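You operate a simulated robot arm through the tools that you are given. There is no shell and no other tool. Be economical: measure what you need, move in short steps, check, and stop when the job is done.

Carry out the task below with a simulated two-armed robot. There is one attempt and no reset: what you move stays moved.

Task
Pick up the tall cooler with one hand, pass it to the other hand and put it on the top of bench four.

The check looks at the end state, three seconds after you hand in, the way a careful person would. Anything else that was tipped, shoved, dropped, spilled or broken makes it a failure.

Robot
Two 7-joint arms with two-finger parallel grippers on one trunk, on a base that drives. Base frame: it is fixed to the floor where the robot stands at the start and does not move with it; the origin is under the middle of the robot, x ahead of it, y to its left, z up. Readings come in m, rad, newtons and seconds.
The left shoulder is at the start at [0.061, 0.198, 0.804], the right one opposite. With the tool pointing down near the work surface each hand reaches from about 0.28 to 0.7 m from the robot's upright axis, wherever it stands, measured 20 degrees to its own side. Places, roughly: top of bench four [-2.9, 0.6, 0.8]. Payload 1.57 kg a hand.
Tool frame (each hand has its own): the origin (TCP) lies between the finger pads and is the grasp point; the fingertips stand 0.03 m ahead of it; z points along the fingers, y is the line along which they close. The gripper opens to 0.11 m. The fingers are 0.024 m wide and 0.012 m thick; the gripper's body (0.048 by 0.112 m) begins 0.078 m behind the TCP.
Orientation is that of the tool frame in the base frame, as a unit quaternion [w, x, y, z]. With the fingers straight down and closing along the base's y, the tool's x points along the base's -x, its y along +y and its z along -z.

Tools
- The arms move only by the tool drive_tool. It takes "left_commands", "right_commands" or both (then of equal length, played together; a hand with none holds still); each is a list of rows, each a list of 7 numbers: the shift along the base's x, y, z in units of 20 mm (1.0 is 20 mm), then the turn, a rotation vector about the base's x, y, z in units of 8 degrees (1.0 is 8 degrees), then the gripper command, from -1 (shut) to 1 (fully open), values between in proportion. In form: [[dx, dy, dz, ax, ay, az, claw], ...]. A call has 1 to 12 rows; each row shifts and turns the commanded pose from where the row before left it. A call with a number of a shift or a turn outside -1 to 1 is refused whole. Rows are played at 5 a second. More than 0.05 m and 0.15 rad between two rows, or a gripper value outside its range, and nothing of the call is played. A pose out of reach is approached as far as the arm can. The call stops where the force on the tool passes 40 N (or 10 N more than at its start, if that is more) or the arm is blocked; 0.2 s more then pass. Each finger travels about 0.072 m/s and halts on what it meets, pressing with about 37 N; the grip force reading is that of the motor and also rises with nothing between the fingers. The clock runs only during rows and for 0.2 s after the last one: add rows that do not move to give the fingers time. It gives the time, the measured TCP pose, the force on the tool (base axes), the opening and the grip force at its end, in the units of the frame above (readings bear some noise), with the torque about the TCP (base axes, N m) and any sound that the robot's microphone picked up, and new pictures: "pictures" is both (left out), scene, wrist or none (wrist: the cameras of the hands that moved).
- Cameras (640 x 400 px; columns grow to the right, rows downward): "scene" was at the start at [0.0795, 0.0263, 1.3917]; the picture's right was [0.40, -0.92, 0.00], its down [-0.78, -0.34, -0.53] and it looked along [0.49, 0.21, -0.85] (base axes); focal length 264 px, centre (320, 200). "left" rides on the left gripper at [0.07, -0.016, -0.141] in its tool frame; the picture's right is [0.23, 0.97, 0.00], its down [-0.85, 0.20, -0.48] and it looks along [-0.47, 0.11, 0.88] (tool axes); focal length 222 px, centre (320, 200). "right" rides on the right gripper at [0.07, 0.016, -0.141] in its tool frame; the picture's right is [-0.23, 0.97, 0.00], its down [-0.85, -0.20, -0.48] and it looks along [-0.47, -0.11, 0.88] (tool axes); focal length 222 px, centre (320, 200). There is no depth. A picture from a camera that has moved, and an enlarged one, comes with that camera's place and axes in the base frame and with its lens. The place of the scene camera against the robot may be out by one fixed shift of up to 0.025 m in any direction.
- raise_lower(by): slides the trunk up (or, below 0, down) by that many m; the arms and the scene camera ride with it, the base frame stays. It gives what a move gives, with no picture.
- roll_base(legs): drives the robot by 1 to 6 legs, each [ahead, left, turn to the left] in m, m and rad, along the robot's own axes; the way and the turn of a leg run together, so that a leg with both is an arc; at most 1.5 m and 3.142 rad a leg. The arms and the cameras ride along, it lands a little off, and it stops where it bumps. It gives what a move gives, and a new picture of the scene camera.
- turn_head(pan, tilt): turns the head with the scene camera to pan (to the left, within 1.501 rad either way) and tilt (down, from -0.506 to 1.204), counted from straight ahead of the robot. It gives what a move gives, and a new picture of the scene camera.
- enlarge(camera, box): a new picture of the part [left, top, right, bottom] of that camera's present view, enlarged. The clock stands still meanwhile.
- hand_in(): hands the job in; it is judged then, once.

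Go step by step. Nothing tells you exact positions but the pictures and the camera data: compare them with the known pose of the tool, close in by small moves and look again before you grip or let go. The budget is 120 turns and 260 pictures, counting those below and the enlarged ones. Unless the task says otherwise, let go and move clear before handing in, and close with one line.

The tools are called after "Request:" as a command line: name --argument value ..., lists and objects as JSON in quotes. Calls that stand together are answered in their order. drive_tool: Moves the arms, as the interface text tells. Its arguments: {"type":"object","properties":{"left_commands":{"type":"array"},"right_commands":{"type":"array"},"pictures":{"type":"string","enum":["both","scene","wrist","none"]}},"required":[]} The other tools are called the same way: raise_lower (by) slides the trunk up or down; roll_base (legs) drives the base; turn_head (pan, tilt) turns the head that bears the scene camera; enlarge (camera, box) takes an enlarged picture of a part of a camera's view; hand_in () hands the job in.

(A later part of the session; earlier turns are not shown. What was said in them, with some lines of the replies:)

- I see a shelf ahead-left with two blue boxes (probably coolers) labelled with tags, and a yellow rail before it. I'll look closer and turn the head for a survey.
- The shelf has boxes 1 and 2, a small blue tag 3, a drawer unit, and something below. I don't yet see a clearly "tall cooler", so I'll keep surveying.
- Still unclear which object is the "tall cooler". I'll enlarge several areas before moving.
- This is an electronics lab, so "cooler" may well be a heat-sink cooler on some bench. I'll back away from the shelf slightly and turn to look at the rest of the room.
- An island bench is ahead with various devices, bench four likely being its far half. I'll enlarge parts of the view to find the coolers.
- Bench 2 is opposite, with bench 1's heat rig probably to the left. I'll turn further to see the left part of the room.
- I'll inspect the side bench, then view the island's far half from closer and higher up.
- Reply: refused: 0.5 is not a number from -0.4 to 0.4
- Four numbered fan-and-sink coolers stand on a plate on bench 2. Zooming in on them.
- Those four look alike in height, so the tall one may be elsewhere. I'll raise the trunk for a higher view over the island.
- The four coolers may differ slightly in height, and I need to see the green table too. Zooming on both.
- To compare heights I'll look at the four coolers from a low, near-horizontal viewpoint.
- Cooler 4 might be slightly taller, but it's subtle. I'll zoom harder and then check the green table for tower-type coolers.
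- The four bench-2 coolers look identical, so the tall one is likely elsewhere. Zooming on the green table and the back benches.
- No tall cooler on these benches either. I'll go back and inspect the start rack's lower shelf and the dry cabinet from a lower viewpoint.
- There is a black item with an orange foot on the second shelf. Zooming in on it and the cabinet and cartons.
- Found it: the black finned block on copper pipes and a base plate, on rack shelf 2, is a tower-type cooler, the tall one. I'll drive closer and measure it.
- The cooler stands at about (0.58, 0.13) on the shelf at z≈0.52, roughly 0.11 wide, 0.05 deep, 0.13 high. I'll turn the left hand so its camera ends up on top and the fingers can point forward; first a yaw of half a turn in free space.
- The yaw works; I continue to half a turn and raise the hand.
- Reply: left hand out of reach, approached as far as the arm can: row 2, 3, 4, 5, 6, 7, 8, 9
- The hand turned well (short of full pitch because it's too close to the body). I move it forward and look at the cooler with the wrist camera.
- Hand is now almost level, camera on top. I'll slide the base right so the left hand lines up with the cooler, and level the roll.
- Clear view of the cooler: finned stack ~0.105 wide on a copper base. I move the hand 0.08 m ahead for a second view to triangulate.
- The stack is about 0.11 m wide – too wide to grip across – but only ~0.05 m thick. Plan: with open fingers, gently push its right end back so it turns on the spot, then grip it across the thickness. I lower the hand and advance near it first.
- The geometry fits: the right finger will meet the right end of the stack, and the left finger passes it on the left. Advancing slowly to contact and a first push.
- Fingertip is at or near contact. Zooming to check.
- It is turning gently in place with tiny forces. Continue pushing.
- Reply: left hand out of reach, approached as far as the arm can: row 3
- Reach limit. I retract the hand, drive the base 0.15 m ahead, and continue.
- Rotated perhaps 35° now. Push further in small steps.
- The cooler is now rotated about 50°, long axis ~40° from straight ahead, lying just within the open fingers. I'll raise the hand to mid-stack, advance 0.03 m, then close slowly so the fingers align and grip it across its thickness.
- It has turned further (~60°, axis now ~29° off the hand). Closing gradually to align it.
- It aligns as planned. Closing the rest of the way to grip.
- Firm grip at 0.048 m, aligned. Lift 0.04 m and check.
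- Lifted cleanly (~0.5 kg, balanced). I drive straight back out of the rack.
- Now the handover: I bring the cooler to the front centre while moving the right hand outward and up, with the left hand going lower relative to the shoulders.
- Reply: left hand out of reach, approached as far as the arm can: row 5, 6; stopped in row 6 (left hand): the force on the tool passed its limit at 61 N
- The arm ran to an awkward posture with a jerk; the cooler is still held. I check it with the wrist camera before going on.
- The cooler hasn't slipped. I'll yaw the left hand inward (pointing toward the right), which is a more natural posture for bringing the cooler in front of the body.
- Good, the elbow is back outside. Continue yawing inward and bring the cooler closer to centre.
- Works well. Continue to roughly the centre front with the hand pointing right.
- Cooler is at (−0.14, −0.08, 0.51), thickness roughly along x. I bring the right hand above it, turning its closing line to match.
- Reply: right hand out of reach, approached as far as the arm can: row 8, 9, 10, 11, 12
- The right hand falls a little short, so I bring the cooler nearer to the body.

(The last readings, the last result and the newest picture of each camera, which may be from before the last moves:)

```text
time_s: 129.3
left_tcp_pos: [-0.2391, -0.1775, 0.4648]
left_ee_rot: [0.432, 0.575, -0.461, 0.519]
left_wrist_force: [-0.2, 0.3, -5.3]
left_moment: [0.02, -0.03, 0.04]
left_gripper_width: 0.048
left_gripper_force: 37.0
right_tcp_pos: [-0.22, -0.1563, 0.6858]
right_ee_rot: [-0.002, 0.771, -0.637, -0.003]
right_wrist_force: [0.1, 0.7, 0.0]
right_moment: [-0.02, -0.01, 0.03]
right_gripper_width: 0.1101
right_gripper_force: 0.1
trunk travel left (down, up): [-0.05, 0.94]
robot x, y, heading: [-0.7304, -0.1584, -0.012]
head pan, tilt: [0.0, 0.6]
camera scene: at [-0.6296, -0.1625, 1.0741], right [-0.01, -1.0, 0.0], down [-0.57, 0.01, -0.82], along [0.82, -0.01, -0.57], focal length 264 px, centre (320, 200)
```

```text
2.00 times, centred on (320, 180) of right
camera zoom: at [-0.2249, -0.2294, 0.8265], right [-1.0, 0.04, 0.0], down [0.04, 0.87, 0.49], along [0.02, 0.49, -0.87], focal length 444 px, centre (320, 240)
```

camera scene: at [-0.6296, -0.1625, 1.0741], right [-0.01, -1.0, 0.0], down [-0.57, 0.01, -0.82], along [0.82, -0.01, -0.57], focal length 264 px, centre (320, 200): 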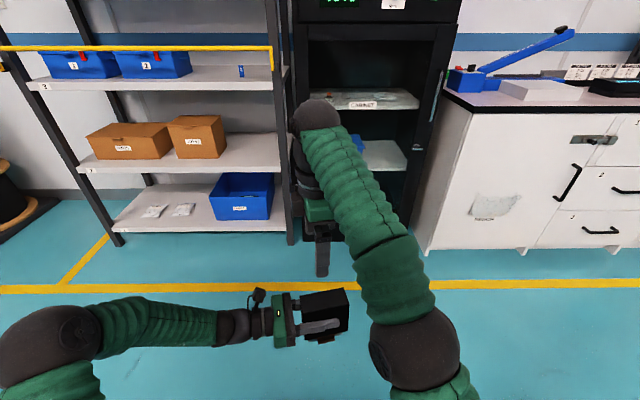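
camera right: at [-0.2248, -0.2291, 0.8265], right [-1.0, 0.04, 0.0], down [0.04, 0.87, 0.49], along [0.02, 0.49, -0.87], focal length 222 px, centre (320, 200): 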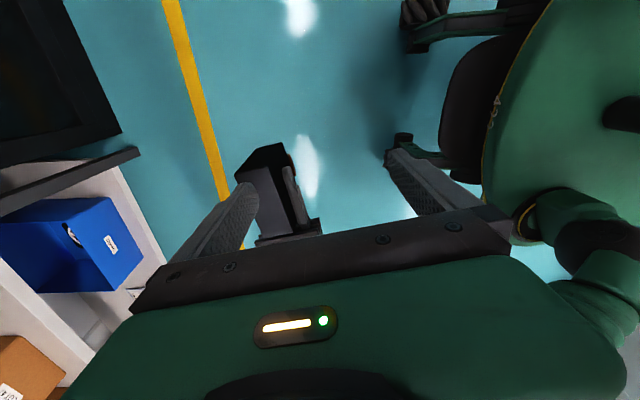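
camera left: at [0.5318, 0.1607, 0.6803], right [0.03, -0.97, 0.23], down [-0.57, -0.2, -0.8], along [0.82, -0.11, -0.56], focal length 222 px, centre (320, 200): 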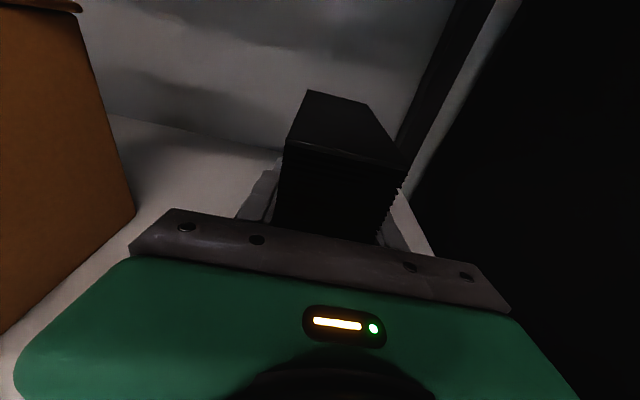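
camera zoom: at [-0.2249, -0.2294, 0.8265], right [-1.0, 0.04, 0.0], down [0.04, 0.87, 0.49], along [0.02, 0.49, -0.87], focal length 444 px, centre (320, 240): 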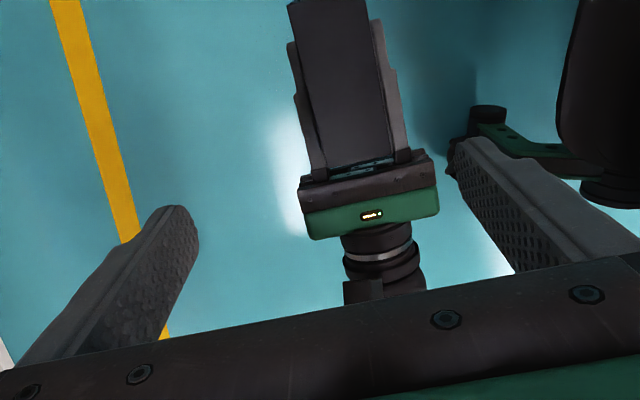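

Right hand's closing line matches. Move right hand over the cooler's centre and descend most of the way.

Request:
drive_tool --right_commands '[[-0.95, -1, 0, 0, 0, 0, 1], [0, -0.1, -1, 0, 0, 0, 1], [0, 0, -1, 0, 0, 0, 1], [0, 0, -1, 0, 0, 0, 1], [0, 0, -1, 0, 0, 0, 1], [0, 0, -1, 0, 0, 0, 1], [0, 0, 0, 0, 0, 0, 1]]' --pictures "both"

```text
time_s: 130.9
left_tcp_pos: [-0.2381, -0.1763, 0.4651]
left_ee_rot: [0.432, 0.576, -0.462, 0.518]
left_wrist_force: [-0.1, -0.2, -5.0]
left_moment: [-0.03, -0.03, -0.02]
left_gripper_width: 0.0477
left_gripper_force: 37.1
right_tcp_pos: [-0.2412, -0.1779, 0.5859]
right_ee_rot: [-0.002, 0.771, -0.637, -0.002]
right_wrist_force: [0.3, -1.0, -0.2]
right_moment: [0.01, -0.01, 0.02]
right_gripper_width: 0.1099
right_gripper_force: 0.1
trunk travel left (down, up): [-0.05, 0.94]
robot x, y, heading: [-0.7358, -0.1609, -0.015]
head pan, tilt: [0.0, 0.6]
camera scene: at [-0.6297, -0.1627, 1.0741], right [-0.01, -1.0, 0.0], down [-0.57, 0.01, -0.82], along [0.82, -0.01, -0.57], focal length 264 px, centre (320, 200)
camera right: at [-0.2445, -0.2501, 0.7273], right [-1.0, 0.04, 0.0], down [0.04, 0.87, 0.48], along [0.02, 0.48, -0.87], focal length 222 px, centre (320, 200)
```

scene: 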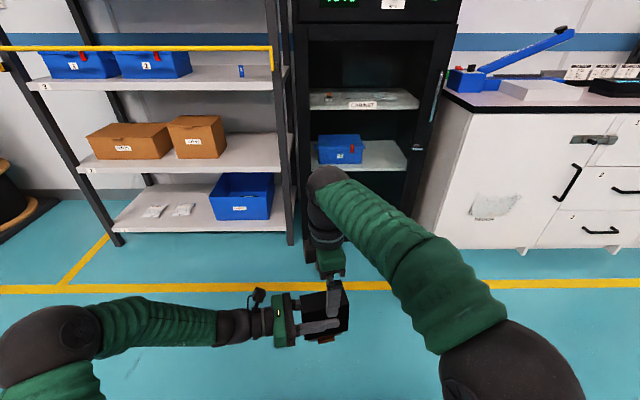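
right: 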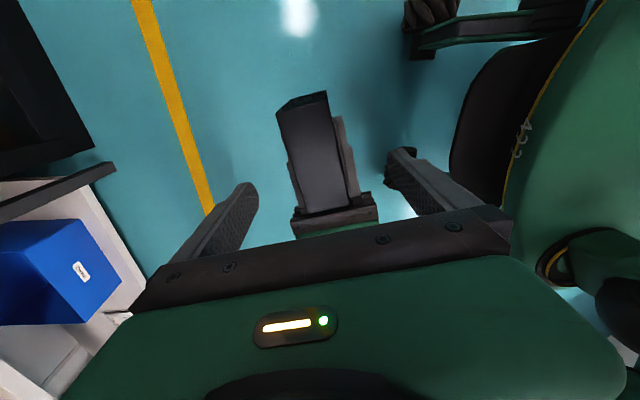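

Centred between the fingers. Descend the remaining 0.068 m.

Request:
drive_tool --right_commands '[[0, 0, -1, 0, 0, 0, 1], [0, 0, -1, 0, 0, 0, 1], [0, 0, -0.7, 0, 0, 0, 1], [0, 0, -0.7, 0, 0, 0, 1], [0, 0, 0, 0, 0, 0, 1]]' --pictures "both"

Request:
enlarge --camera "scene" --box '[240, 240, 400, 340]'

```text
time_s: 132.1
left_tcp_pos: [-0.2381, -0.1776, 0.4651]
left_ee_rot: [0.432, 0.576, -0.462, 0.518]
left_wrist_force: [0.7, 0.4, -4.7]
left_moment: [0.01, 0.01, 0.03]
left_gripper_width: 0.0479
left_gripper_force: 37.3
right_tcp_pos: [-0.2415, -0.1779, 0.5177]
right_ee_rot: [-0.001, 0.77, -0.638, -0.003]
right_wrist_force: [-0.2, 0.1, -0.2]
right_moment: [0.03, 0.02, -0.02]
right_gripper_width: 0.11
right_gripper_force: 0.1
trunk travel left (down, up): [-0.05, 0.94]
robot x, y, heading: [-0.7349, -0.1579, -0.012]
head pan, tilt: [0.0, 0.6]
camera scene: at [-0.6297, -0.1627, 1.0741], right [-0.01, -1.0, 0.0], down [-0.57, 0.01, -0.82], along [0.82, -0.01, -0.57], focal length 264 px, centre (320, 200)
camera right: at [-0.2441, -0.2494, 0.6587], right [-1.0, 0.04, 0.0], down [0.04, 0.87, 0.48], along [0.02, 0.48, -0.87], focal length 222 px, centre (320, 200)
```

scene: 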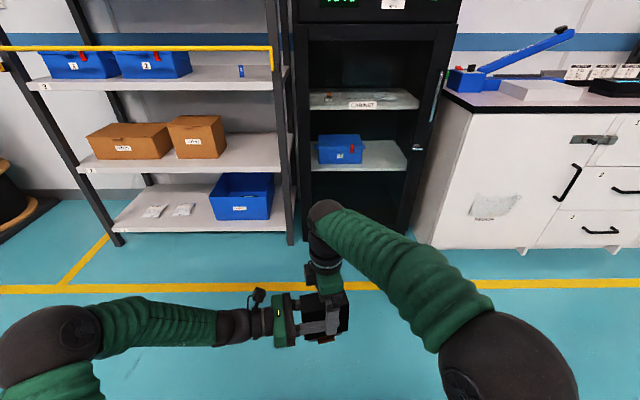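
right: 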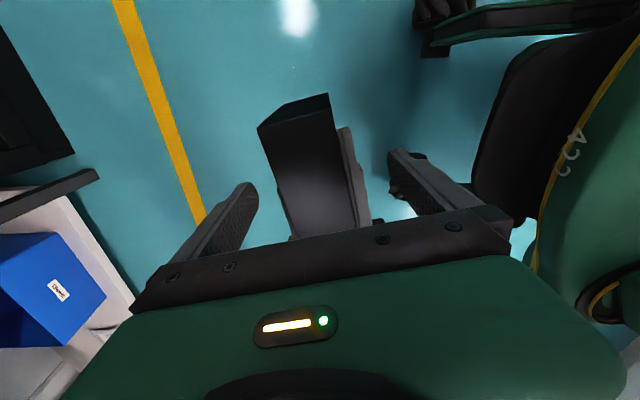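

```text
4.00 times, centred on (320, 290) of scene
camera zoom: at [-0.6297, -0.1627, 1.0741], right [-0.01, -1.0, 0.0], down [-0.57, 0.01, -0.82], along [0.82, -0.01, -0.57], focal length 1055 px, centre (320, -160)
```

zoom: 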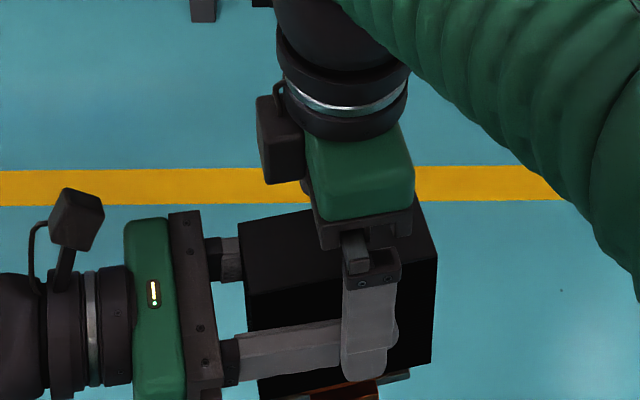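

Right fingertips sit ~1 cm above the left fingers, straddling the stack. Closing the right gripper.

Request:
drive_tool --right_commands '[[0, 0, 0, 0, 0, 0, 0.3], [0, 0, 0, 0, 0, 0, 0], [0, 0, 0, 0, 0, 0, -0.2], [0, 0, 0, 0, 0, 0, -1], [0, 0, 0, 0, 0, 0, -1], [0, 0, 0, 0, 0, 0, -1]]' --pictures "wrist"

Request:
enlarge --camera "scene" --box '[240, 240, 400, 340]'

```text
time_s: 133.5
left_tcp_pos: [-0.2391, -0.1762, 0.4647]
left_ee_rot: [0.433, 0.575, -0.463, 0.517]
left_wrist_force: [-27.2, 0.8, -3.2]
left_moment: [-0.05, -1.4, -0.38]
left_gripper_width: 0.0481
left_gripper_force: 36.4
right_tcp_pos: [-0.2392, -0.1767, 0.5195]
right_ee_rot: [-0.004, 0.77, -0.638, -0.001]
right_wrist_force: [25.7, 0.6, 0.7]
right_moment: [0.05, 0.03, 0.37]
right_gripper_width: 0.0477
right_gripper_force: 36.8
trunk travel left (down, up): [-0.05, 0.94]
robot x, y, heading: [-0.7379, -0.1594, -0.014]
head pan, tilt: [0.0, 0.6]
camera right: at [-0.2435, -0.2498, 0.6594], right [-1.0, 0.04, 0.0], down [0.04, 0.87, 0.49], along [0.02, 0.48, -0.87], focal length 222 px, centre (320, 200)
```

right: 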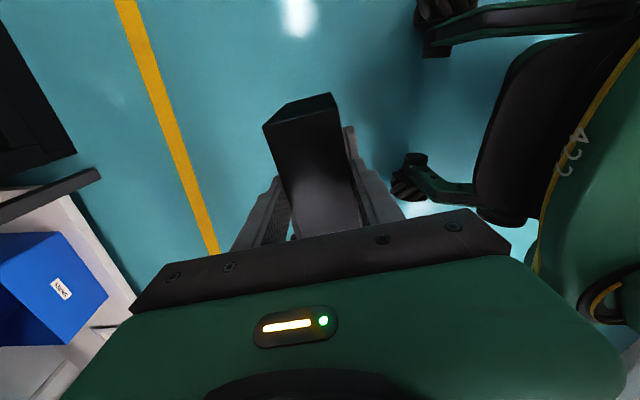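

```text
4.00 times, centred on (320, 290) of scene
camera zoom: at [-0.6297, -0.1627, 1.0741], right [-0.01, -1.0, 0.0], down [-0.57, 0.01, -0.82], along [0.82, -0.01, -0.57], focal length 1055 px, centre (320, -160)
```

zoom: 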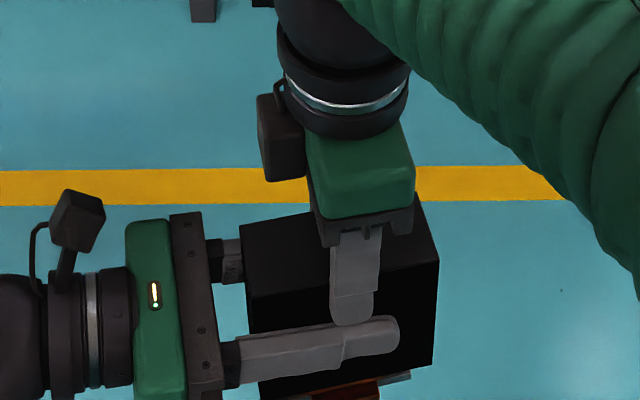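

Both hands hold it, with some side tension; I relax that with a 2.5 mm shift of the right hand, then open the left.

Request:
drive_tool --left_commands '[[0, 0, 0, 0, 0, 0, -1], [0, 0, 0, 0, 0, 0, -1]]' --right_commands '[[0.12, 0, 0, 0, 0, 0, -1], [0, 0, 0, 0, 0, 0, -1]]' --pictures "none"

Request:
drive_tool --left_commands '[[0, 0, 0, 0, 0, 0, 0], [0, 0, 0, 0, 0, 0, 0.6], [0, 0, 0, 0, 0, 0, 1], [0, 0, 0, 0, 0, 0, 1]]' --pictures "none"

Request:
enlarge --camera "scene" --box '[240, 240, 400, 340]'

```text
time_s: 134.1
left_tcp_pos: [-0.2391, -0.177, 0.4658]
left_ee_rot: [0.432, 0.576, -0.462, 0.518]
left_wrist_force: [-19.7, -4.0, -1.4]
left_moment: [0.54, -0.88, -0.79]
left_gripper_width: 0.048
left_gripper_force: 36.6
right_tcp_pos: [-0.2396, -0.1768, 0.5187]
right_ee_rot: [-0.003, 0.77, -0.638, -0.003]
right_wrist_force: [20.0, 2.7, 0.2]
right_moment: [-0.38, -0.17, 0.76]
right_gripper_width: 0.048
right_gripper_force: 36.4
trunk travel left (down, up): [-0.05, 0.94]
robot x, y, heading: [-0.7336, -0.1608, -0.013]
head pan, tilt: [0.0, 0.6]
```

```text
time_s: 135.1
left_tcp_pos: [-0.2394, -0.1768, 0.4643]
left_ee_rot: [0.431, 0.577, -0.461, 0.519]
left_wrist_force: [-0.8, 0.2, 1.2]
left_moment: [0.01, 0.0, -0.02]
left_gripper_width: 0.1102
left_gripper_force: 0.0
right_tcp_pos: [-0.2386, -0.1778, 0.5187]
right_ee_rot: [-0.001, 0.771, -0.637, -0.003]
right_wrist_force: [0.2, -0.4, -0.3]
right_moment: [0.0, 0.0, 0.01]
right_gripper_width: 0.0477
right_gripper_force: 37.1
trunk travel left (down, up): [-0.05, 0.94]
robot x, y, heading: [-0.7314, -0.1601, -0.01]
head pan, tilt: [0.0, 0.6]
```

```text
4.00 times, centred on (320, 290) of scene
camera zoom: at [-0.6297, -0.1627, 1.0741], right [-0.01, -1.0, 0.0], down [-0.57, 0.01, -0.82], along [0.82, -0.01, -0.57], focal length 1055 px, centre (320, -160)
```

zoom: 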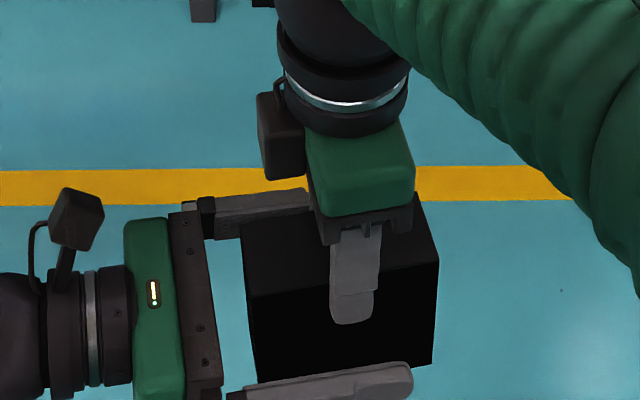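

Right hand now holds it. Retract the left hand along its own axis.

Request:
drive_tool --left_commands '[[-0.2, 0.95, 0, 0, 0, 0, 1], [-0.2, 0.95, 0, 0, 0, 0, 1], [-0.2, 0.95, 0, 0, 0, 0, 1], [-0.2, 0.95, 0, 0, 0, 0, 1], [-0.2, 0.95, 0, 0, 0, 0, 1], [-0.2, 0.95, 0, 0, 0, 0, 1], [-0.2, 0.95, 0, 0, 0, 0, 1], [0, 0.95, 0, 0, 0, 0, 1], [0, 0.95, 0, 0, 0, 0, 1]]' --pictures "scene"

Request:
enlarge --camera "right" --box '[160, 60, 480, 260]'

```text
time_s: 137.1
left_tcp_pos: [-0.2677, -0.002, 0.4658]
left_ee_rot: [0.431, 0.577, -0.461, 0.519]
left_wrist_force: [0.7, -0.6, 0.4]
left_moment: [0.03, -0.03, 0.0]
left_gripper_width: 0.1099
left_gripper_force: 0.1
right_tcp_pos: [-0.2391, -0.1776, 0.5177]
right_ee_rot: [-0.001, 0.77, -0.638, -0.004]
right_wrist_force: [0.2, 0.0, -0.6]
right_moment: [0.0, 0.0, 0.02]
right_gripper_width: 0.0473
right_gripper_force: 36.7
trunk travel left (down, up): [-0.05, 0.94]
robot x, y, heading: [-0.7335, -0.1599, -0.015]
head pan, tilt: [0.0, 0.6]
camera scene: at [-0.6299, -0.1619, 1.0741], right [-0.01, -1.0, 0.0], down [-0.57, 0.01, -0.82], along [0.82, -0.01, -0.57], focal length 264 px, centre (320, 200)
```

scene: 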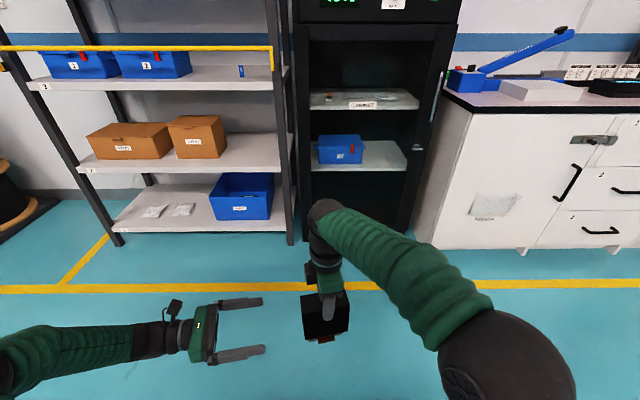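

```text
2.00 times, centred on (320, 160) of right
camera zoom: at [-0.242, -0.2495, 0.6593], right [-1.0, 0.04, 0.0], down [0.04, 0.87, 0.48], along [0.02, 0.48, -0.87], focal length 444 px, centre (320, 280)
```

zoom: 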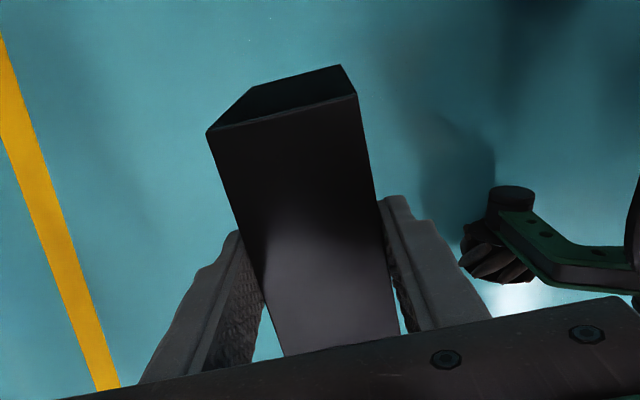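

Handover done; the right hand holds the cooler alone. I raise the trunk for travel and start toward bench four via the right end of the room, first turning to face along the aisle.

Request:
raise_lower --by 0.4

Request:
roll_base --legs '[[0.1, 0, 1.585]]'

Request:
turn_head --pan 0.0 --tilt 0.35

```text
time_s: 140.9
left_tcp_pos: [-0.2656, -0.0017, 0.8655]
left_ee_rot: [0.432, 0.576, -0.462, 0.518]
left_wrist_force: [0.2, 0.0, 0.1]
left_moment: [0.01, 0.0, -0.02]
left_gripper_width: 0.11
left_gripper_force: 0.1
right_tcp_pos: [-0.2384, -0.177, 0.9179]
right_ee_rot: [-0.001, 0.77, -0.638, -0.004]
right_wrist_force: [0.1, 0.6, -5.1]
right_moment: [0.04, -0.01, -0.01]
right_gripper_width: 0.0475
right_gripper_force: 37.4
trunk travel left (down, up): [-0.45, 0.54]
robot x, y, heading: [-0.7389, -0.1564, -0.016]
head pan, tilt: [0.0, 0.6]
```

```text
time_s: 145.2
left_tcp_pos: [-0.8357, 0.3669, 0.8662]
left_ee_rot: [-0.066, 0.732, 0.085, 0.672]
left_wrist_force: [0.0, 0.6, -0.7]
left_moment: [-0.02, -0.01, 0.01]
left_gripper_width: 0.11
left_gripper_force: 0.0
right_tcp_pos: [-0.6616, 0.3973, 0.9181]
right_ee_rot: [0.001, 0.995, 0.099, -0.004]
right_wrist_force: [0.0, 0.5, -4.9]
right_moment: [0.04, -0.02, 0.0]
right_gripper_width: 0.0477
right_gripper_force: 36.9
trunk travel left (down, up): [-0.45, 0.54]
robot x, y, heading: [-0.6737, -0.0997, 1.573]
head pan, tilt: [0.0, 0.6]
camera scene: at [-0.6917, 0.021, 1.4741], right [1.0, 0.0, 0.0], down [0.0, -0.57, -0.82], along [0.0, 0.82, -0.57], focal length 264 px, centre (320, 200)
```

scene: 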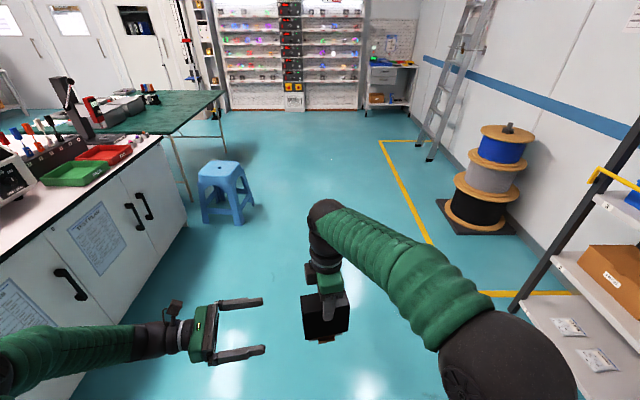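

```text
time_s: 145.9
left_tcp_pos: [-0.835, 0.3662, 0.8661]
left_ee_rot: [-0.066, 0.733, 0.085, 0.671]
left_wrist_force: [0.0, -0.4, 0.3]
left_moment: [-0.01, 0.03, -0.02]
left_gripper_width: 0.1102
left_gripper_force: 0.0
right_tcp_pos: [-0.6611, 0.3983, 0.919]
right_ee_rot: [0.001, 0.995, 0.1, -0.003]
right_wrist_force: [0.1, 0.2, -5.1]
right_moment: [0.03, 0.0, -0.01]
right_gripper_width: 0.0478
right_gripper_force: 36.8
trunk travel left (down, up): [-0.45, 0.54]
robot x, y, heading: [-0.673, -0.0978, 1.571]
head pan, tilt: [0.0, 0.351]
camera scene: at [-0.6918, 0.0256, 1.4968], right [1.0, 0.0, 0.0], down [0.0, -0.35, -0.94], along [0.0, 0.94, -0.35], focal length 264 px, centre (320, 200)
```

scene: 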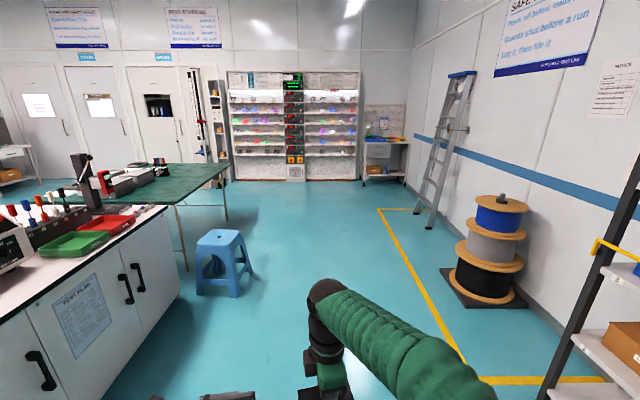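

Path ahead is clear. Drive 4.2 m along, then turn left.

Request:
roll_base --legs '[[1.5, 0, 0], [1.5, 0, 0], [1.2, 0, 0], [0, 0, 1.57]]'

```text
time_s: 170.0
left_tcp_pos: [-1.03, 3.9622, 0.8659]
left_ee_rot: [-0.52, 0.46, 0.577, 0.43]
left_wrist_force: [-0.3, 0.3, 0.4]
left_moment: [0.05, -0.01, -0.01]
left_gripper_width: 0.1101
left_gripper_force: 0.1
right_tcp_pos: [-1.0589, 4.1364, 0.9192]
right_ee_rot: [0.003, 0.637, 0.771, -0.003]
right_wrist_force: [0.5, -0.9, -4.4]
right_moment: [-0.02, 0.04, -0.02]
right_gripper_width: 0.0478
right_gripper_force: 36.8
trunk travel left (down, up): [-0.45, 0.54]
robot x, y, heading: [-0.567, 4.1192, 3.133]
head pan, tilt: [0.0, 0.351]
camera scene: at [-0.7068, 4.1169, 1.4969], right [0.01, 1.0, 0.0], down [0.35, 0.0, -0.94], along [-0.94, 0.01, -0.35], focal length 264 px, centre (320, 200)
```

scene: 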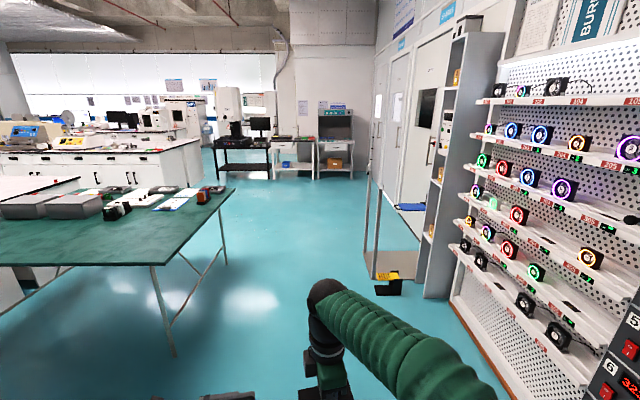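

Aisle ahead is clear between the table and a floor stand; I shift slightly left, drive 3.15 m and turn left again.

Request:
roll_base --legs '[[1.0, 0.17, 0], [1.1, 0, 0], [1.08, 0, 0], [0, 0, 1.58]]'

```text
time_s: 189.3
left_tcp_pos: [-3.5339, 3.4616, 0.8673]
left_ee_rot: [-0.67, -0.094, 0.732, -0.075]
left_wrist_force: [-0.3, 0.5, -0.5]
left_moment: [0.01, 0.01, 0.01]
left_gripper_width: 0.1103
left_gripper_force: 0.1
right_tcp_pos: [-3.7075, 3.4263, 0.9203]
right_ee_rot: [0.004, -0.112, 0.994, 0.0]
right_wrist_force: [0.5, 0.3, -4.7]
right_moment: [-0.02, -0.04, -0.02]
right_gripper_width: 0.0475
right_gripper_force: 36.9
trunk travel left (down, up): [-0.45, 0.54]
robot x, y, heading: [-3.704, 3.9185, -1.547]
head pan, tilt: [0.0, 0.351]
camera scene: at [-3.7171, 3.7914, 1.4969], right [-1.0, -0.02, 0.0], down [-0.01, 0.35, -0.94], along [0.02, -0.94, -0.35], focal length 264 px, centre (320, 200)
```

scene: 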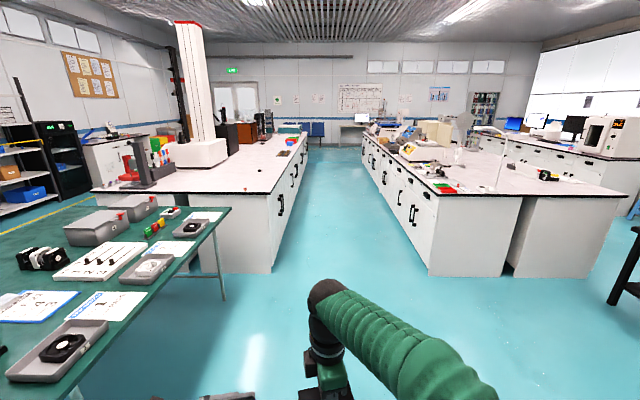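

Bench four's rear side is visible on the left of a wide aisle. I drive along it to about y≈0.8 and look at the bench top.

Request:
roll_base --legs '[[0, -0.1, -0.024], [1.5, 0, 0], [1.5, 0, 0]]'

Request:
turn_head --pan 0.9 --tilt 0.5

```text
time_s: 204.6
left_tcp_pos: [-3.6651, 0.4533, 0.867]
left_ee_rot: [-0.671, -0.083, 0.733, -0.066]
left_wrist_force: [-0.6, -0.6, 0.4]
left_moment: [-0.01, 0.0, -0.02]
left_gripper_width: 0.1097
left_gripper_force: 0.1
right_tcp_pos: [-3.8403, 0.4223, 0.9197]
right_ee_rot: [0.003, -0.098, 0.995, -0.001]
right_wrist_force: [-0.4, 0.2, -5.2]
right_moment: [0.01, 0.01, -0.02]
right_gripper_width: 0.048
right_gripper_force: 36.7
trunk travel left (down, up): [-0.45, 0.54]
robot x, y, heading: [-3.8264, 0.9154, -1.577]
head pan, tilt: [0.0, 0.351]
camera scene: at [-3.8388, 0.7868, 1.4969], right [-1.0, 0.0, 0.0], down [0.0, 0.35, -0.94], along [-0.01, -0.94, -0.35], focal length 264 px, centre (320, 200)
```

scene: 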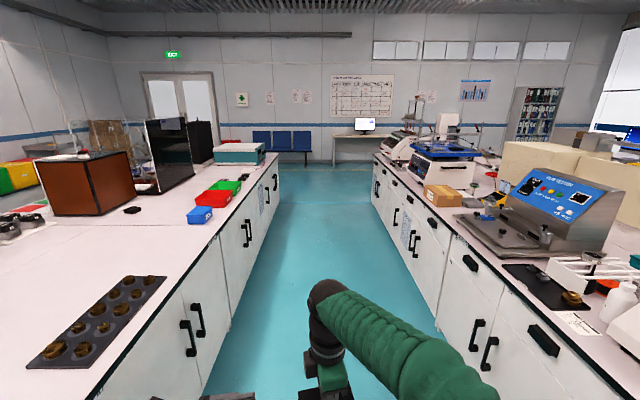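

```text
time_s: 205.8
left_tcp_pos: [-3.6649, 0.4547, 0.8683]
left_ee_rot: [-0.671, -0.083, 0.734, -0.067]
left_wrist_force: [0.1, -0.4, -0.3]
left_moment: [-0.03, -0.02, -0.04]
left_gripper_width: 0.11
left_gripper_force: 0.2
right_tcp_pos: [-3.8399, 0.4252, 0.9211]
right_ee_rot: [0.003, -0.097, 0.995, -0.002]
right_wrist_force: [0.4, 0.5, -4.6]
right_moment: [-0.01, -0.01, 0.03]
right_gripper_width: 0.0474
right_gripper_force: 36.4
trunk travel left (down, up): [-0.45, 0.54]
robot x, y, heading: [-3.8279, 0.921, -1.579]
head pan, tilt: [0.901, 0.499]
camera scene: at [-3.7672, 0.8233, 1.4832], right [-0.63, -0.78, 0.0], down [-0.37, 0.3, -0.88], along [0.68, -0.55, -0.48], focal length 264 px, centre (320, 200)
```

scene: 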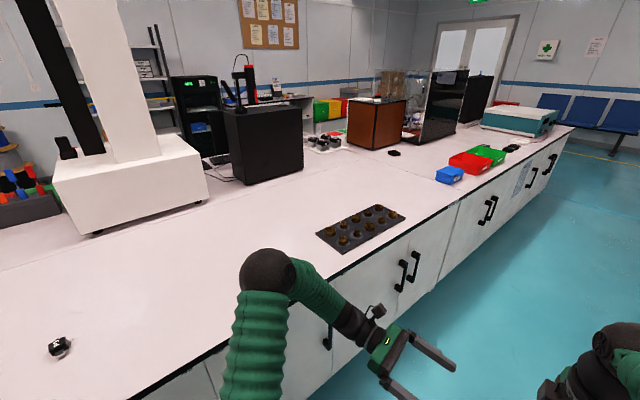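

Bench four's top is free around (−3.1, 0.55), between a tray and a small black item. I raise the trunk 0.2 m for clearance, turn left to face the bench and move up to it.

Request:
raise_lower --by 0.2

Request:
turn_head --pan 0.0 --tilt 0.8

Request:
roll_base --legs '[[0, 0, 1.578], [0.1, -0.17, 0]]'

```text
time_s: 207.9
left_tcp_pos: [-3.6638, 0.4554, 1.0688]
left_ee_rot: [-0.672, -0.082, 0.733, -0.066]
left_wrist_force: [0.5, 0.1, 0.3]
left_moment: [-0.01, 0.01, 0.04]
left_gripper_width: 0.1101
left_gripper_force: 0.1
right_tcp_pos: [-3.8392, 0.4248, 1.121]
right_ee_rot: [0.004, -0.098, 0.995, -0.001]
right_wrist_force: [0.1, 1.1, -4.7]
right_moment: [0.0, -0.02, 0.01]
right_gripper_width: 0.0478
right_gripper_force: 37.1
trunk travel left (down, up): [-0.65, 0.34]
robot x, y, heading: [-3.8234, 0.9183, -1.576]
head pan, tilt: [0.901, 0.499]
```

```text
time_s: 209.2
left_tcp_pos: [-3.6649, 0.4541, 1.0682]
left_ee_rot: [-0.671, -0.082, 0.734, -0.066]
left_wrist_force: [-0.2, 0.1, 0.2]
left_moment: [0.0, 0.0, 0.02]
left_gripper_width: 0.11
left_gripper_force: 0.0
right_tcp_pos: [-3.8378, 0.4242, 1.121]
right_ee_rot: [0.004, -0.098, 0.995, -0.001]
right_wrist_force: [-0.6, 0.4, -6.1]
right_moment: [0.03, 0.02, -0.01]
right_gripper_width: 0.0477
right_gripper_force: 37.0
trunk travel left (down, up): [-0.65, 0.34]
robot x, y, heading: [-3.8224, 0.9168, -1.577]
head pan, tilt: [0.0, 0.799]
camera scene: at [-3.8384, 0.7989, 1.6573], right [-1.0, 0.0, 0.0], down [0.0, 0.72, -0.7], along [0.0, -0.7, -0.72], focal length 264 px, centre (320, 200)
```

scene: 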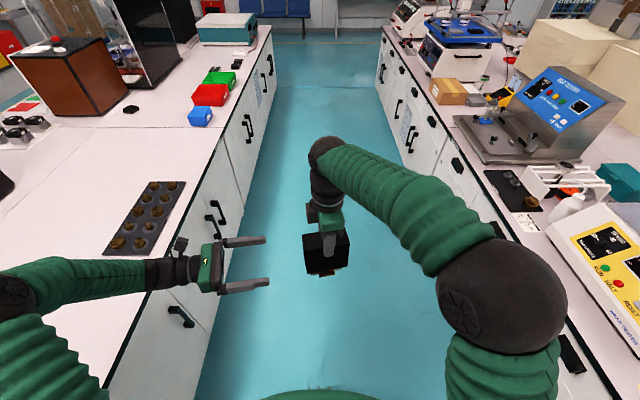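

```text
time_s: 214.6
left_tcp_pos: [-3.264, 0.9017, 1.0689]
left_ee_rot: [0.429, 0.575, -0.461, 0.522]
left_wrist_force: [0.3, -0.3, -0.8]
left_moment: [-0.01, 0.02, 0.02]
left_gripper_width: 0.1099
left_gripper_force: 0.1
right_tcp_pos: [-3.2336, 0.7283, 1.1217]
right_ee_rot: [-0.003, 0.772, -0.635, -0.001]
right_wrist_force: [0.1, 0.7, -4.9]
right_moment: [-0.04, -0.01, -0.02]
right_gripper_width: 0.0475
right_gripper_force: 36.8
trunk travel left (down, up): [-0.65, 0.34]
robot x, y, heading: [-3.7256, 0.7394, -0.005]
head pan, tilt: [0.0, 0.799]
camera scene: at [-3.6286, 0.7443, 1.6574], right [-0.01, -1.0, 0.0], down [-0.72, 0.0, -0.7], along [0.7, -0.01, -0.72], focal length 264 px, centre (320, 200)
```

scene: 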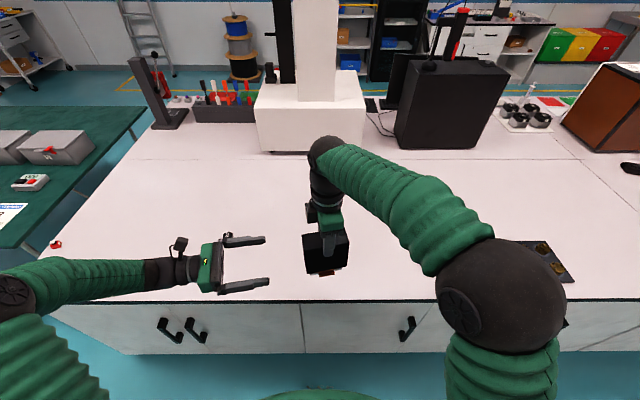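

In place, bench top clear below. Move the cooler forward over the bench with the right arm and lower partway.

Request:
drive_tool --right_commands '[[1, -0.8, 0, 0, 0, 0, -1], [1, -0.8, 0, 0, 0, 0, -1], [1, -0.8, -0.5, 0, 0, 0, -1], [1, -0.8, -0.8, 0, 0, 0, -1], [1, -0.8, -0.8, 0, 0, 0, -1], [1, -0.8, -0.8, 0, 0, 0, -1], [0.5, 0, -0.8, 0, 0, 0, -1], [0.5, 0, -0.8, 0, 0, 0, -1], [0, 0, -0.8, 0, 0, 0, -1], [0, 0, -0.8, 0, 0, 0, -1], [0, 0, 0, 0, 0, 0, -1]]' --pictures "both"

Request:
enlarge --camera "scene" --box '[260, 190, 420, 290]'

```text
time_s: 217.0
left_tcp_pos: [-3.264, 0.8988, 1.0689]
left_ee_rot: [0.427, 0.577, -0.461, 0.521]
left_wrist_force: [0.3, -0.2, -0.1]
left_moment: [-0.01, -0.03, 0.0]
left_gripper_width: 0.1101
left_gripper_force: 0.1
right_tcp_pos: [-3.0963, 0.6275, 0.9977]
right_ee_rot: [-0.005, 0.772, -0.635, -0.001]
right_wrist_force: [-0.3, -0.1, -5.2]
right_moment: [0.01, 0.01, 0.04]
right_gripper_width: 0.0475
right_gripper_force: 36.8
trunk travel left (down, up): [-0.65, 0.34]
robot x, y, heading: [-3.7243, 0.7386, -0.006]
head pan, tilt: [0.0, 0.799]
camera scene: at [-3.6257, 0.7388, 1.6572], right [-0.01, -1.0, 0.0], down [-0.72, 0.0, -0.69], along [0.69, -0.01, -0.72], focal length 264 px, centre (320, 200)
camera right: at [-3.0993, 0.5551, 1.1386], right [-1.0, 0.04, 0.0], down [0.03, 0.87, 0.49], along [0.02, 0.49, -0.87], focal length 222 px, centre (320, 200)
```

scene: 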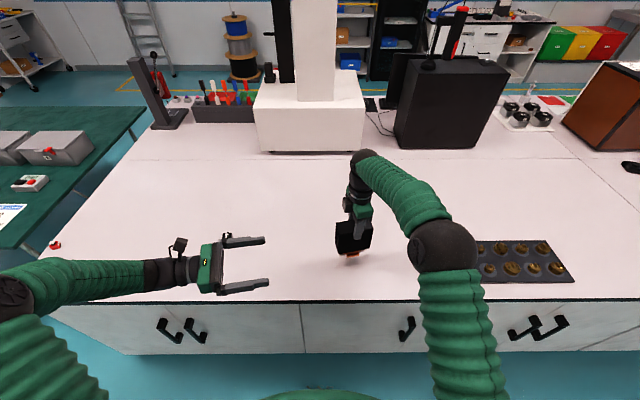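
right: 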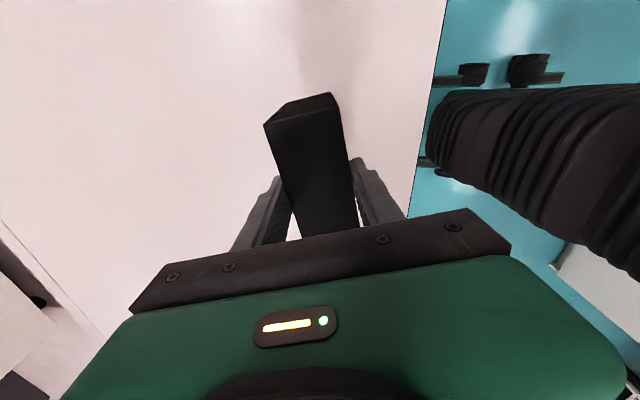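

```text
4.00 times, centred on (340, 240) of scene
camera zoom: at [-3.6257, 0.7388, 1.6572], right [-0.01, -1.0, 0.0], down [-0.72, 0.0, -0.69], along [0.69, -0.01, -0.72], focal length 1055 px, centre (240, 40)
```

zoom: 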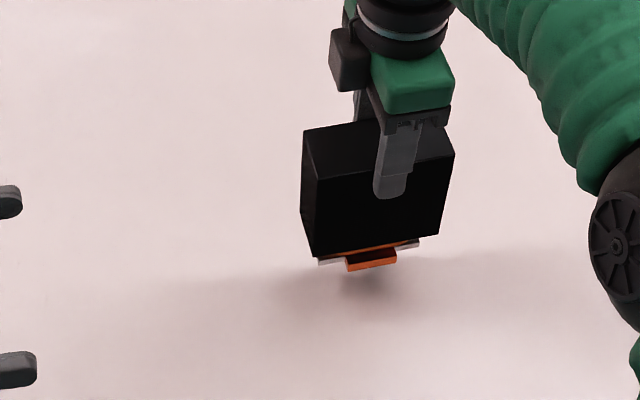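

The cooler hangs upright above a clear spot. Descend further in small steps, watching the force.

Request:
drive_tool --right_commands '[[0, 0, -0.6, 0, 0, 0, -1], [0, 0, -0.6, 0, 0, 0, -1], [0, 0, -0.6, 0, 0, 0, -1], [0, 0, 0, 0, 0, 0, -1]]' --pictures "none"

Request:
enlarge --camera "scene" --box '[260, 190, 420, 290]'

```text
time_s: 218.0
left_tcp_pos: [-3.2638, 0.8988, 1.0693]
left_ee_rot: [0.428, 0.576, -0.461, 0.522]
left_wrist_force: [-0.4, -0.2, 0.3]
left_moment: [-0.02, -0.01, -0.01]
left_gripper_width: 0.1102
left_gripper_force: 0.1
right_tcp_pos: [-3.095, 0.6263, 0.962]
right_ee_rot: [-0.004, 0.773, -0.635, -0.002]
right_wrist_force: [-0.2, -0.4, -3.8]
right_moment: [0.01, 0.01, -0.04]
right_gripper_width: 0.0478
right_gripper_force: 36.6
trunk travel left (down, up): [-0.65, 0.34]
robot x, y, heading: [-3.7234, 0.7415, -0.007]
head pan, tilt: [0.0, 0.799]
```

```text
4.00 times, centred on (340, 240) of scene
camera zoom: at [-3.6258, 0.7387, 1.6572], right [-0.01, -1.0, 0.0], down [-0.72, 0.01, -0.69], along [0.69, -0.01, -0.72], focal length 1055 px, centre (240, 40)
```

zoom: 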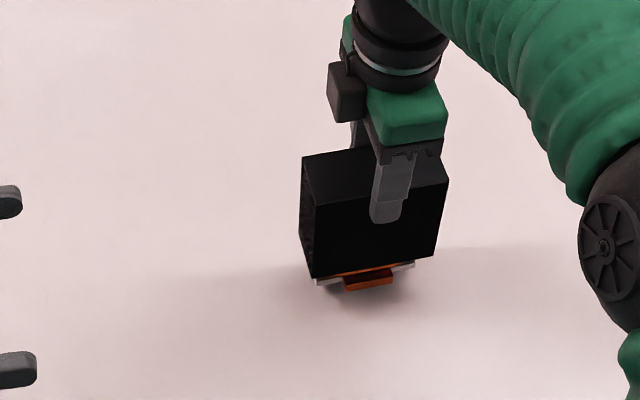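

Still a few centimetres above. Continue in finer steps.

Request:
drive_tool --right_commands '[[0, 0, -0.4, 0, 0, 0, -1], [0, 0, -0.3, 0, 0, 0, -1], [0, 0, -0.3, 0, 0, 0, -1], [0, 0, 0, 0, 0, 0, -1]]' --pictures "none"

Request:
enlarge --camera "scene" --box '[280, 210, 400, 285]'

```text
time_s: 219.0
left_tcp_pos: [-3.2677, 0.8978, 1.0722]
left_ee_rot: [0.427, 0.575, -0.463, 0.522]
left_wrist_force: [-0.8, 0.7, 0.8]
left_moment: [0.01, -0.04, -0.01]
left_gripper_width: 0.11
left_gripper_force: 0.0
right_tcp_pos: [-3.0959, 0.6259, 0.9482]
right_ee_rot: [-0.008, 0.772, -0.636, 0.002]
right_wrist_force: [6.3, -9.1, 35.9]
right_moment: [-0.22, 0.28, 0.0]
right_gripper_width: 0.0474
right_gripper_force: 36.8
trunk travel left (down, up): [-0.65, 0.34]
robot x, y, heading: [-3.7273, 0.7384, -0.008]
head pan, tilt: [0.0, 0.799]
```

```text
5.33 times, centred on (340, 248) of scene
camera zoom: at [-3.6353, 0.7373, 1.6586], right [-0.01, -1.0, 0.0], down [-0.72, 0.01, -0.7], along [0.7, -0.01, -0.72], focal length 1406 px, centre (213, -53)
```

zoom: 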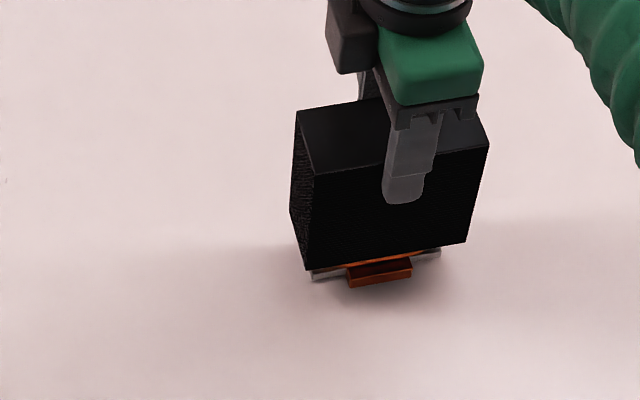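

Touched down (the bench carries it with ~36 N). Back off 5 mm to relax the push, then check.

Request:
drive_tool --right_commands '[[0, 0, 0.2, 0, 0, 0, -1], [0, 0, 0.05, 0, 0, 0, -1], [0, 0, 0, 0, 0, 0, -1]]' --pictures "none"

Request:
enlarge --camera "scene" --box '[300, 220, 390, 276]'

```text
time_s: 219.8
left_tcp_pos: [-3.2658, 0.898, 1.0704]
left_ee_rot: [0.428, 0.576, -0.463, 0.521]
left_wrist_force: [0.7, -0.9, -0.3]
left_moment: [-0.03, -0.01, 0.0]
left_gripper_width: 0.1099
left_gripper_force: 0.1
right_tcp_pos: [-3.0967, 0.6284, 0.9479]
right_ee_rot: [-0.004, 0.772, -0.636, -0.003]
right_wrist_force: [2.8, -5.6, 13.3]
right_moment: [-1.24, -0.22, 0.21]
right_gripper_width: 0.0477
right_gripper_force: 37.1
trunk travel left (down, up): [-0.65, 0.34]
robot x, y, heading: [-3.7263, 0.738, -0.006]
head pan, tilt: [0.0, 0.799]
```

```text
7.11 times, centred on (345, 248) of scene
camera zoom: at [-3.6292, 0.7381, 1.6574], right [-0.01, -1.0, 0.0], down [-0.72, 0.01, -0.7], along [0.7, -0.01, -0.72], focal length 1875 px, centre (142, -141)
```

zoom: 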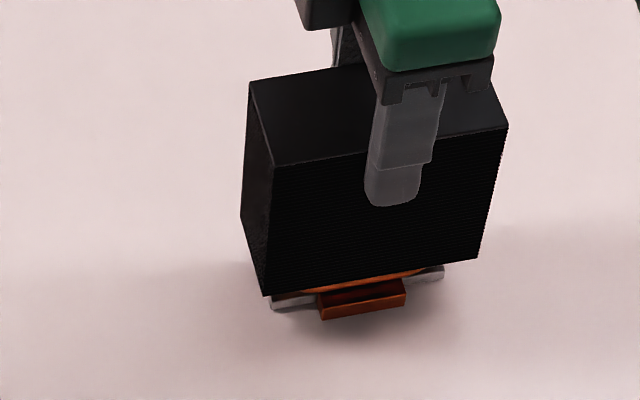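

It stands essentially level on the bench. Open the right gripper gradually.

Request:
drive_tool --right_commands '[[0, 0, 0.05, 0, 0, 0, -0.6], [0, 0, 0, 0, 0, 0, -0.1], [0, 0, 0, 0, 0, 0, 0.1], [0, 0, 0, 0, 0, 0, 0.4], [0, 0, 0, 0, 0, 0, 0.8], [0, 0, 0, 0, 0, 0, 1], [0, 0, 0, 0, 0, 0, 1]]' --pictures "wrist"

Request:
enlarge --camera "scene" --box '[300, 220, 390, 276]'

```text
time_s: 221.4
left_tcp_pos: [-3.2649, 0.8993, 1.0689]
left_ee_rot: [0.428, 0.576, -0.462, 0.521]
left_wrist_force: [-0.8, 0.5, 0.7]
left_moment: [-0.01, -0.01, -0.03]
left_gripper_width: 0.1099
left_gripper_force: 0.1
right_tcp_pos: [-3.0947, 0.6284, 0.9488]
right_ee_rot: [-0.004, 0.772, -0.635, -0.002]
right_wrist_force: [0.0, 0.2, -0.4]
right_moment: [-0.01, 0.02, 0.0]
right_gripper_width: 0.1102
right_gripper_force: 0.0
trunk travel left (down, up): [-0.65, 0.34]
robot x, y, heading: [-3.7259, 0.7393, -0.009]
head pan, tilt: [0.0, 0.799]
camera right: at [-3.0986, 0.5562, 1.0902], right [-1.0, 0.04, 0.0], down [0.03, 0.87, 0.49], along [0.02, 0.49, -0.87], focal length 222 px, centre (320, 200)
```

right: 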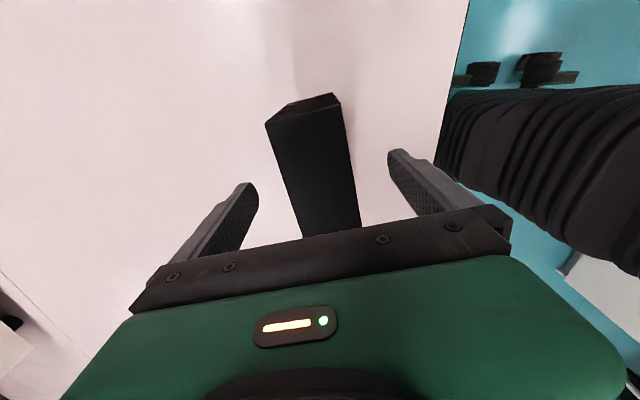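

```text
7.11 times, centred on (345, 248) of scene
camera zoom: at [-3.6268, 0.7389, 1.6573], right [-0.01, -1.0, 0.0], down [-0.72, 0.0, -0.7], along [0.7, -0.01, -0.72], focal length 1875 px, centre (142, -141)
```

zoom: 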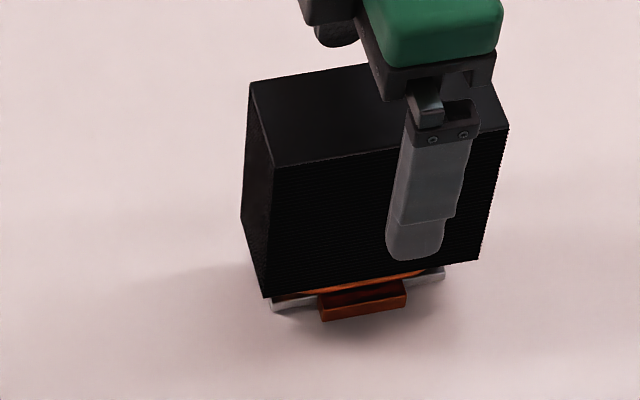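

It stands freely and hasn't moved. Raise the right hand straight up and clear.

Request:
drive_tool --right_commands '[[0, 0, 0.5, 0, 0, 0, 1], [0, 0, 0.8, 0, 0, 0, 1], [0, 0, 1, 0, 0, 0, 1], [0, 0, 1, 0, 0, 0, 1], [0, 0, 1, 0, 0, 0, 1], [0, 0, 1, 0, 0, 0, 1], [0, 0, 1, 0, 0, 0, 1], [-1, 0, 0.5, 0, 0, 0, 1], [-1, 0, 0, 0, 0, 0, 1], [-1, 0, 0, 0, 0, 0, 1], [-1, 0, 0, 0, 0, 0, 1], [-1, 0, 0, 0, 0, 0, 1]]' --pictures "scene"

Request:
enlarge --camera "scene" --box '[270, 200, 430, 300]'

```text
time_s: 224.0
left_tcp_pos: [-3.267, 0.8987, 1.0696]
left_ee_rot: [0.428, 0.576, -0.462, 0.521]
left_wrist_force: [-0.1, -0.5, 0.2]
left_moment: [-0.01, -0.03, 0.0]
left_gripper_width: 0.1099
left_gripper_force: 0.0
right_tcp_pos: [-3.1976, 0.6283, 1.0875]
right_ee_rot: [-0.005, 0.773, -0.635, -0.001]
right_wrist_force: [-0.3, 0.1, 1.2]
right_moment: [-0.02, 0.02, 0.0]
right_gripper_width: 0.1098
right_gripper_force: 0.0
trunk travel left (down, up): [-0.65, 0.34]
robot x, y, heading: [-3.7256, 0.7418, -0.006]
head pan, tilt: [0.0, 0.799]
camera scene: at [-3.6292, 0.739, 1.6575], right [-0.01, -1.0, 0.0], down [-0.72, 0.0, -0.7], along [0.7, -0.01, -0.72], focal length 264 px, centre (320, 200)
```

scene: 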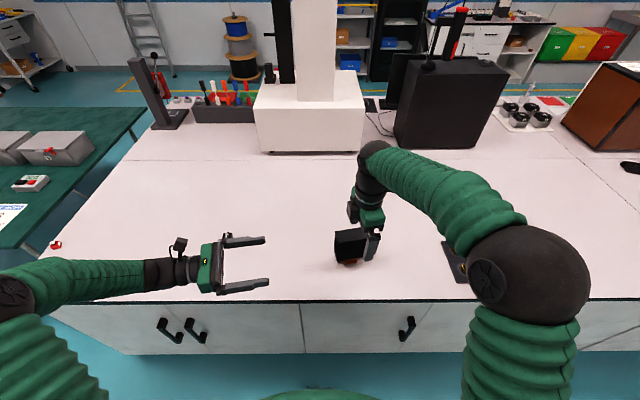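

```text
4.00 times, centred on (350, 250) of scene
camera zoom: at [-3.6292, 0.739, 1.6575], right [-0.01, -1.0, 0.0], down [-0.72, 0.0, -0.7], along [0.7, -0.01, -0.72], focal length 1055 px, centre (200, 0)
```

zoom: 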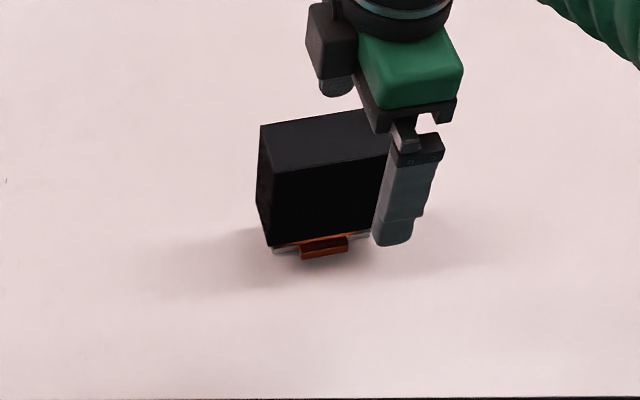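

The cooler stands upright by itself. I back off a little to clear everything and take a last look.

Request:
roll_base --legs '[[-0.2, 0, 0]]'

Request:
enlarge --camera "scene" --box '[160, 150, 480, 350]'

```text
time_s: 225.6
left_tcp_pos: [-3.4659, 0.9033, 1.0677]
left_ee_rot: [0.426, 0.578, -0.459, 0.523]
left_wrist_force: [-1.1, 0.0, 0.2]
left_moment: [0.0, -0.02, -0.02]
left_gripper_width: 0.11
left_gripper_force: 0.0
right_tcp_pos: [-3.3927, 0.6335, 1.0859]
right_ee_rot: [-0.004, 0.775, -0.632, -0.002]
right_wrist_force: [0.0, -0.7, -0.5]
right_moment: [-0.03, -0.06, -0.01]
right_gripper_width: 0.1102
right_gripper_force: 0.1
trunk travel left (down, up): [-0.65, 0.34]
robot x, y, heading: [-3.928, 0.743, 0.002]
head pan, tilt: [0.0, 0.799]
camera scene: at [-3.8245, 0.7405, 1.6571], right [0.0, -1.0, 0.0], down [-0.72, 0.0, -0.69], along [0.69, 0.0, -0.72], focal length 264 px, centre (320, 200)
```

scene: 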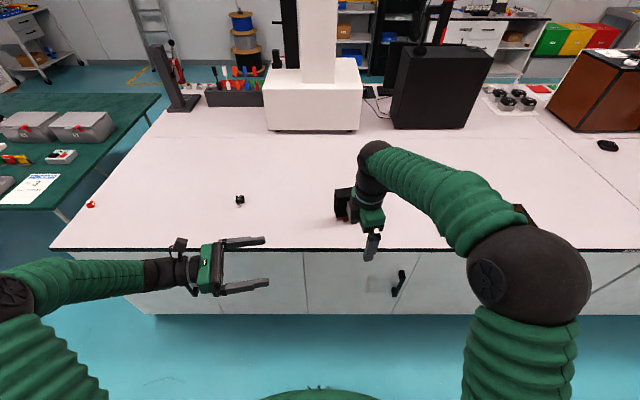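

```text
2.00 times, centred on (320, 250) of scene
camera zoom: at [-3.8245, 0.7405, 1.6571], right [0.0, -1.0, 0.0], down [-0.72, 0.0, -0.69], along [0.69, 0.0, -0.72], focal length 527 px, centre (320, 100)
```

zoom: 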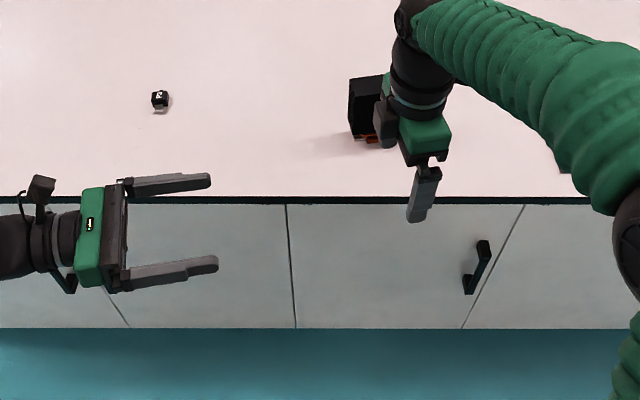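

The cooler stands upright on bench four, the other items are untouched, and both hands are clear, so I hand in.

Request:
hand_in

```text
The job is handed in.
```

The tall cooler now stands upright on top of bench four: I picked it up with the left hand, passed it to the right hand, set it down and moved both hands clear.
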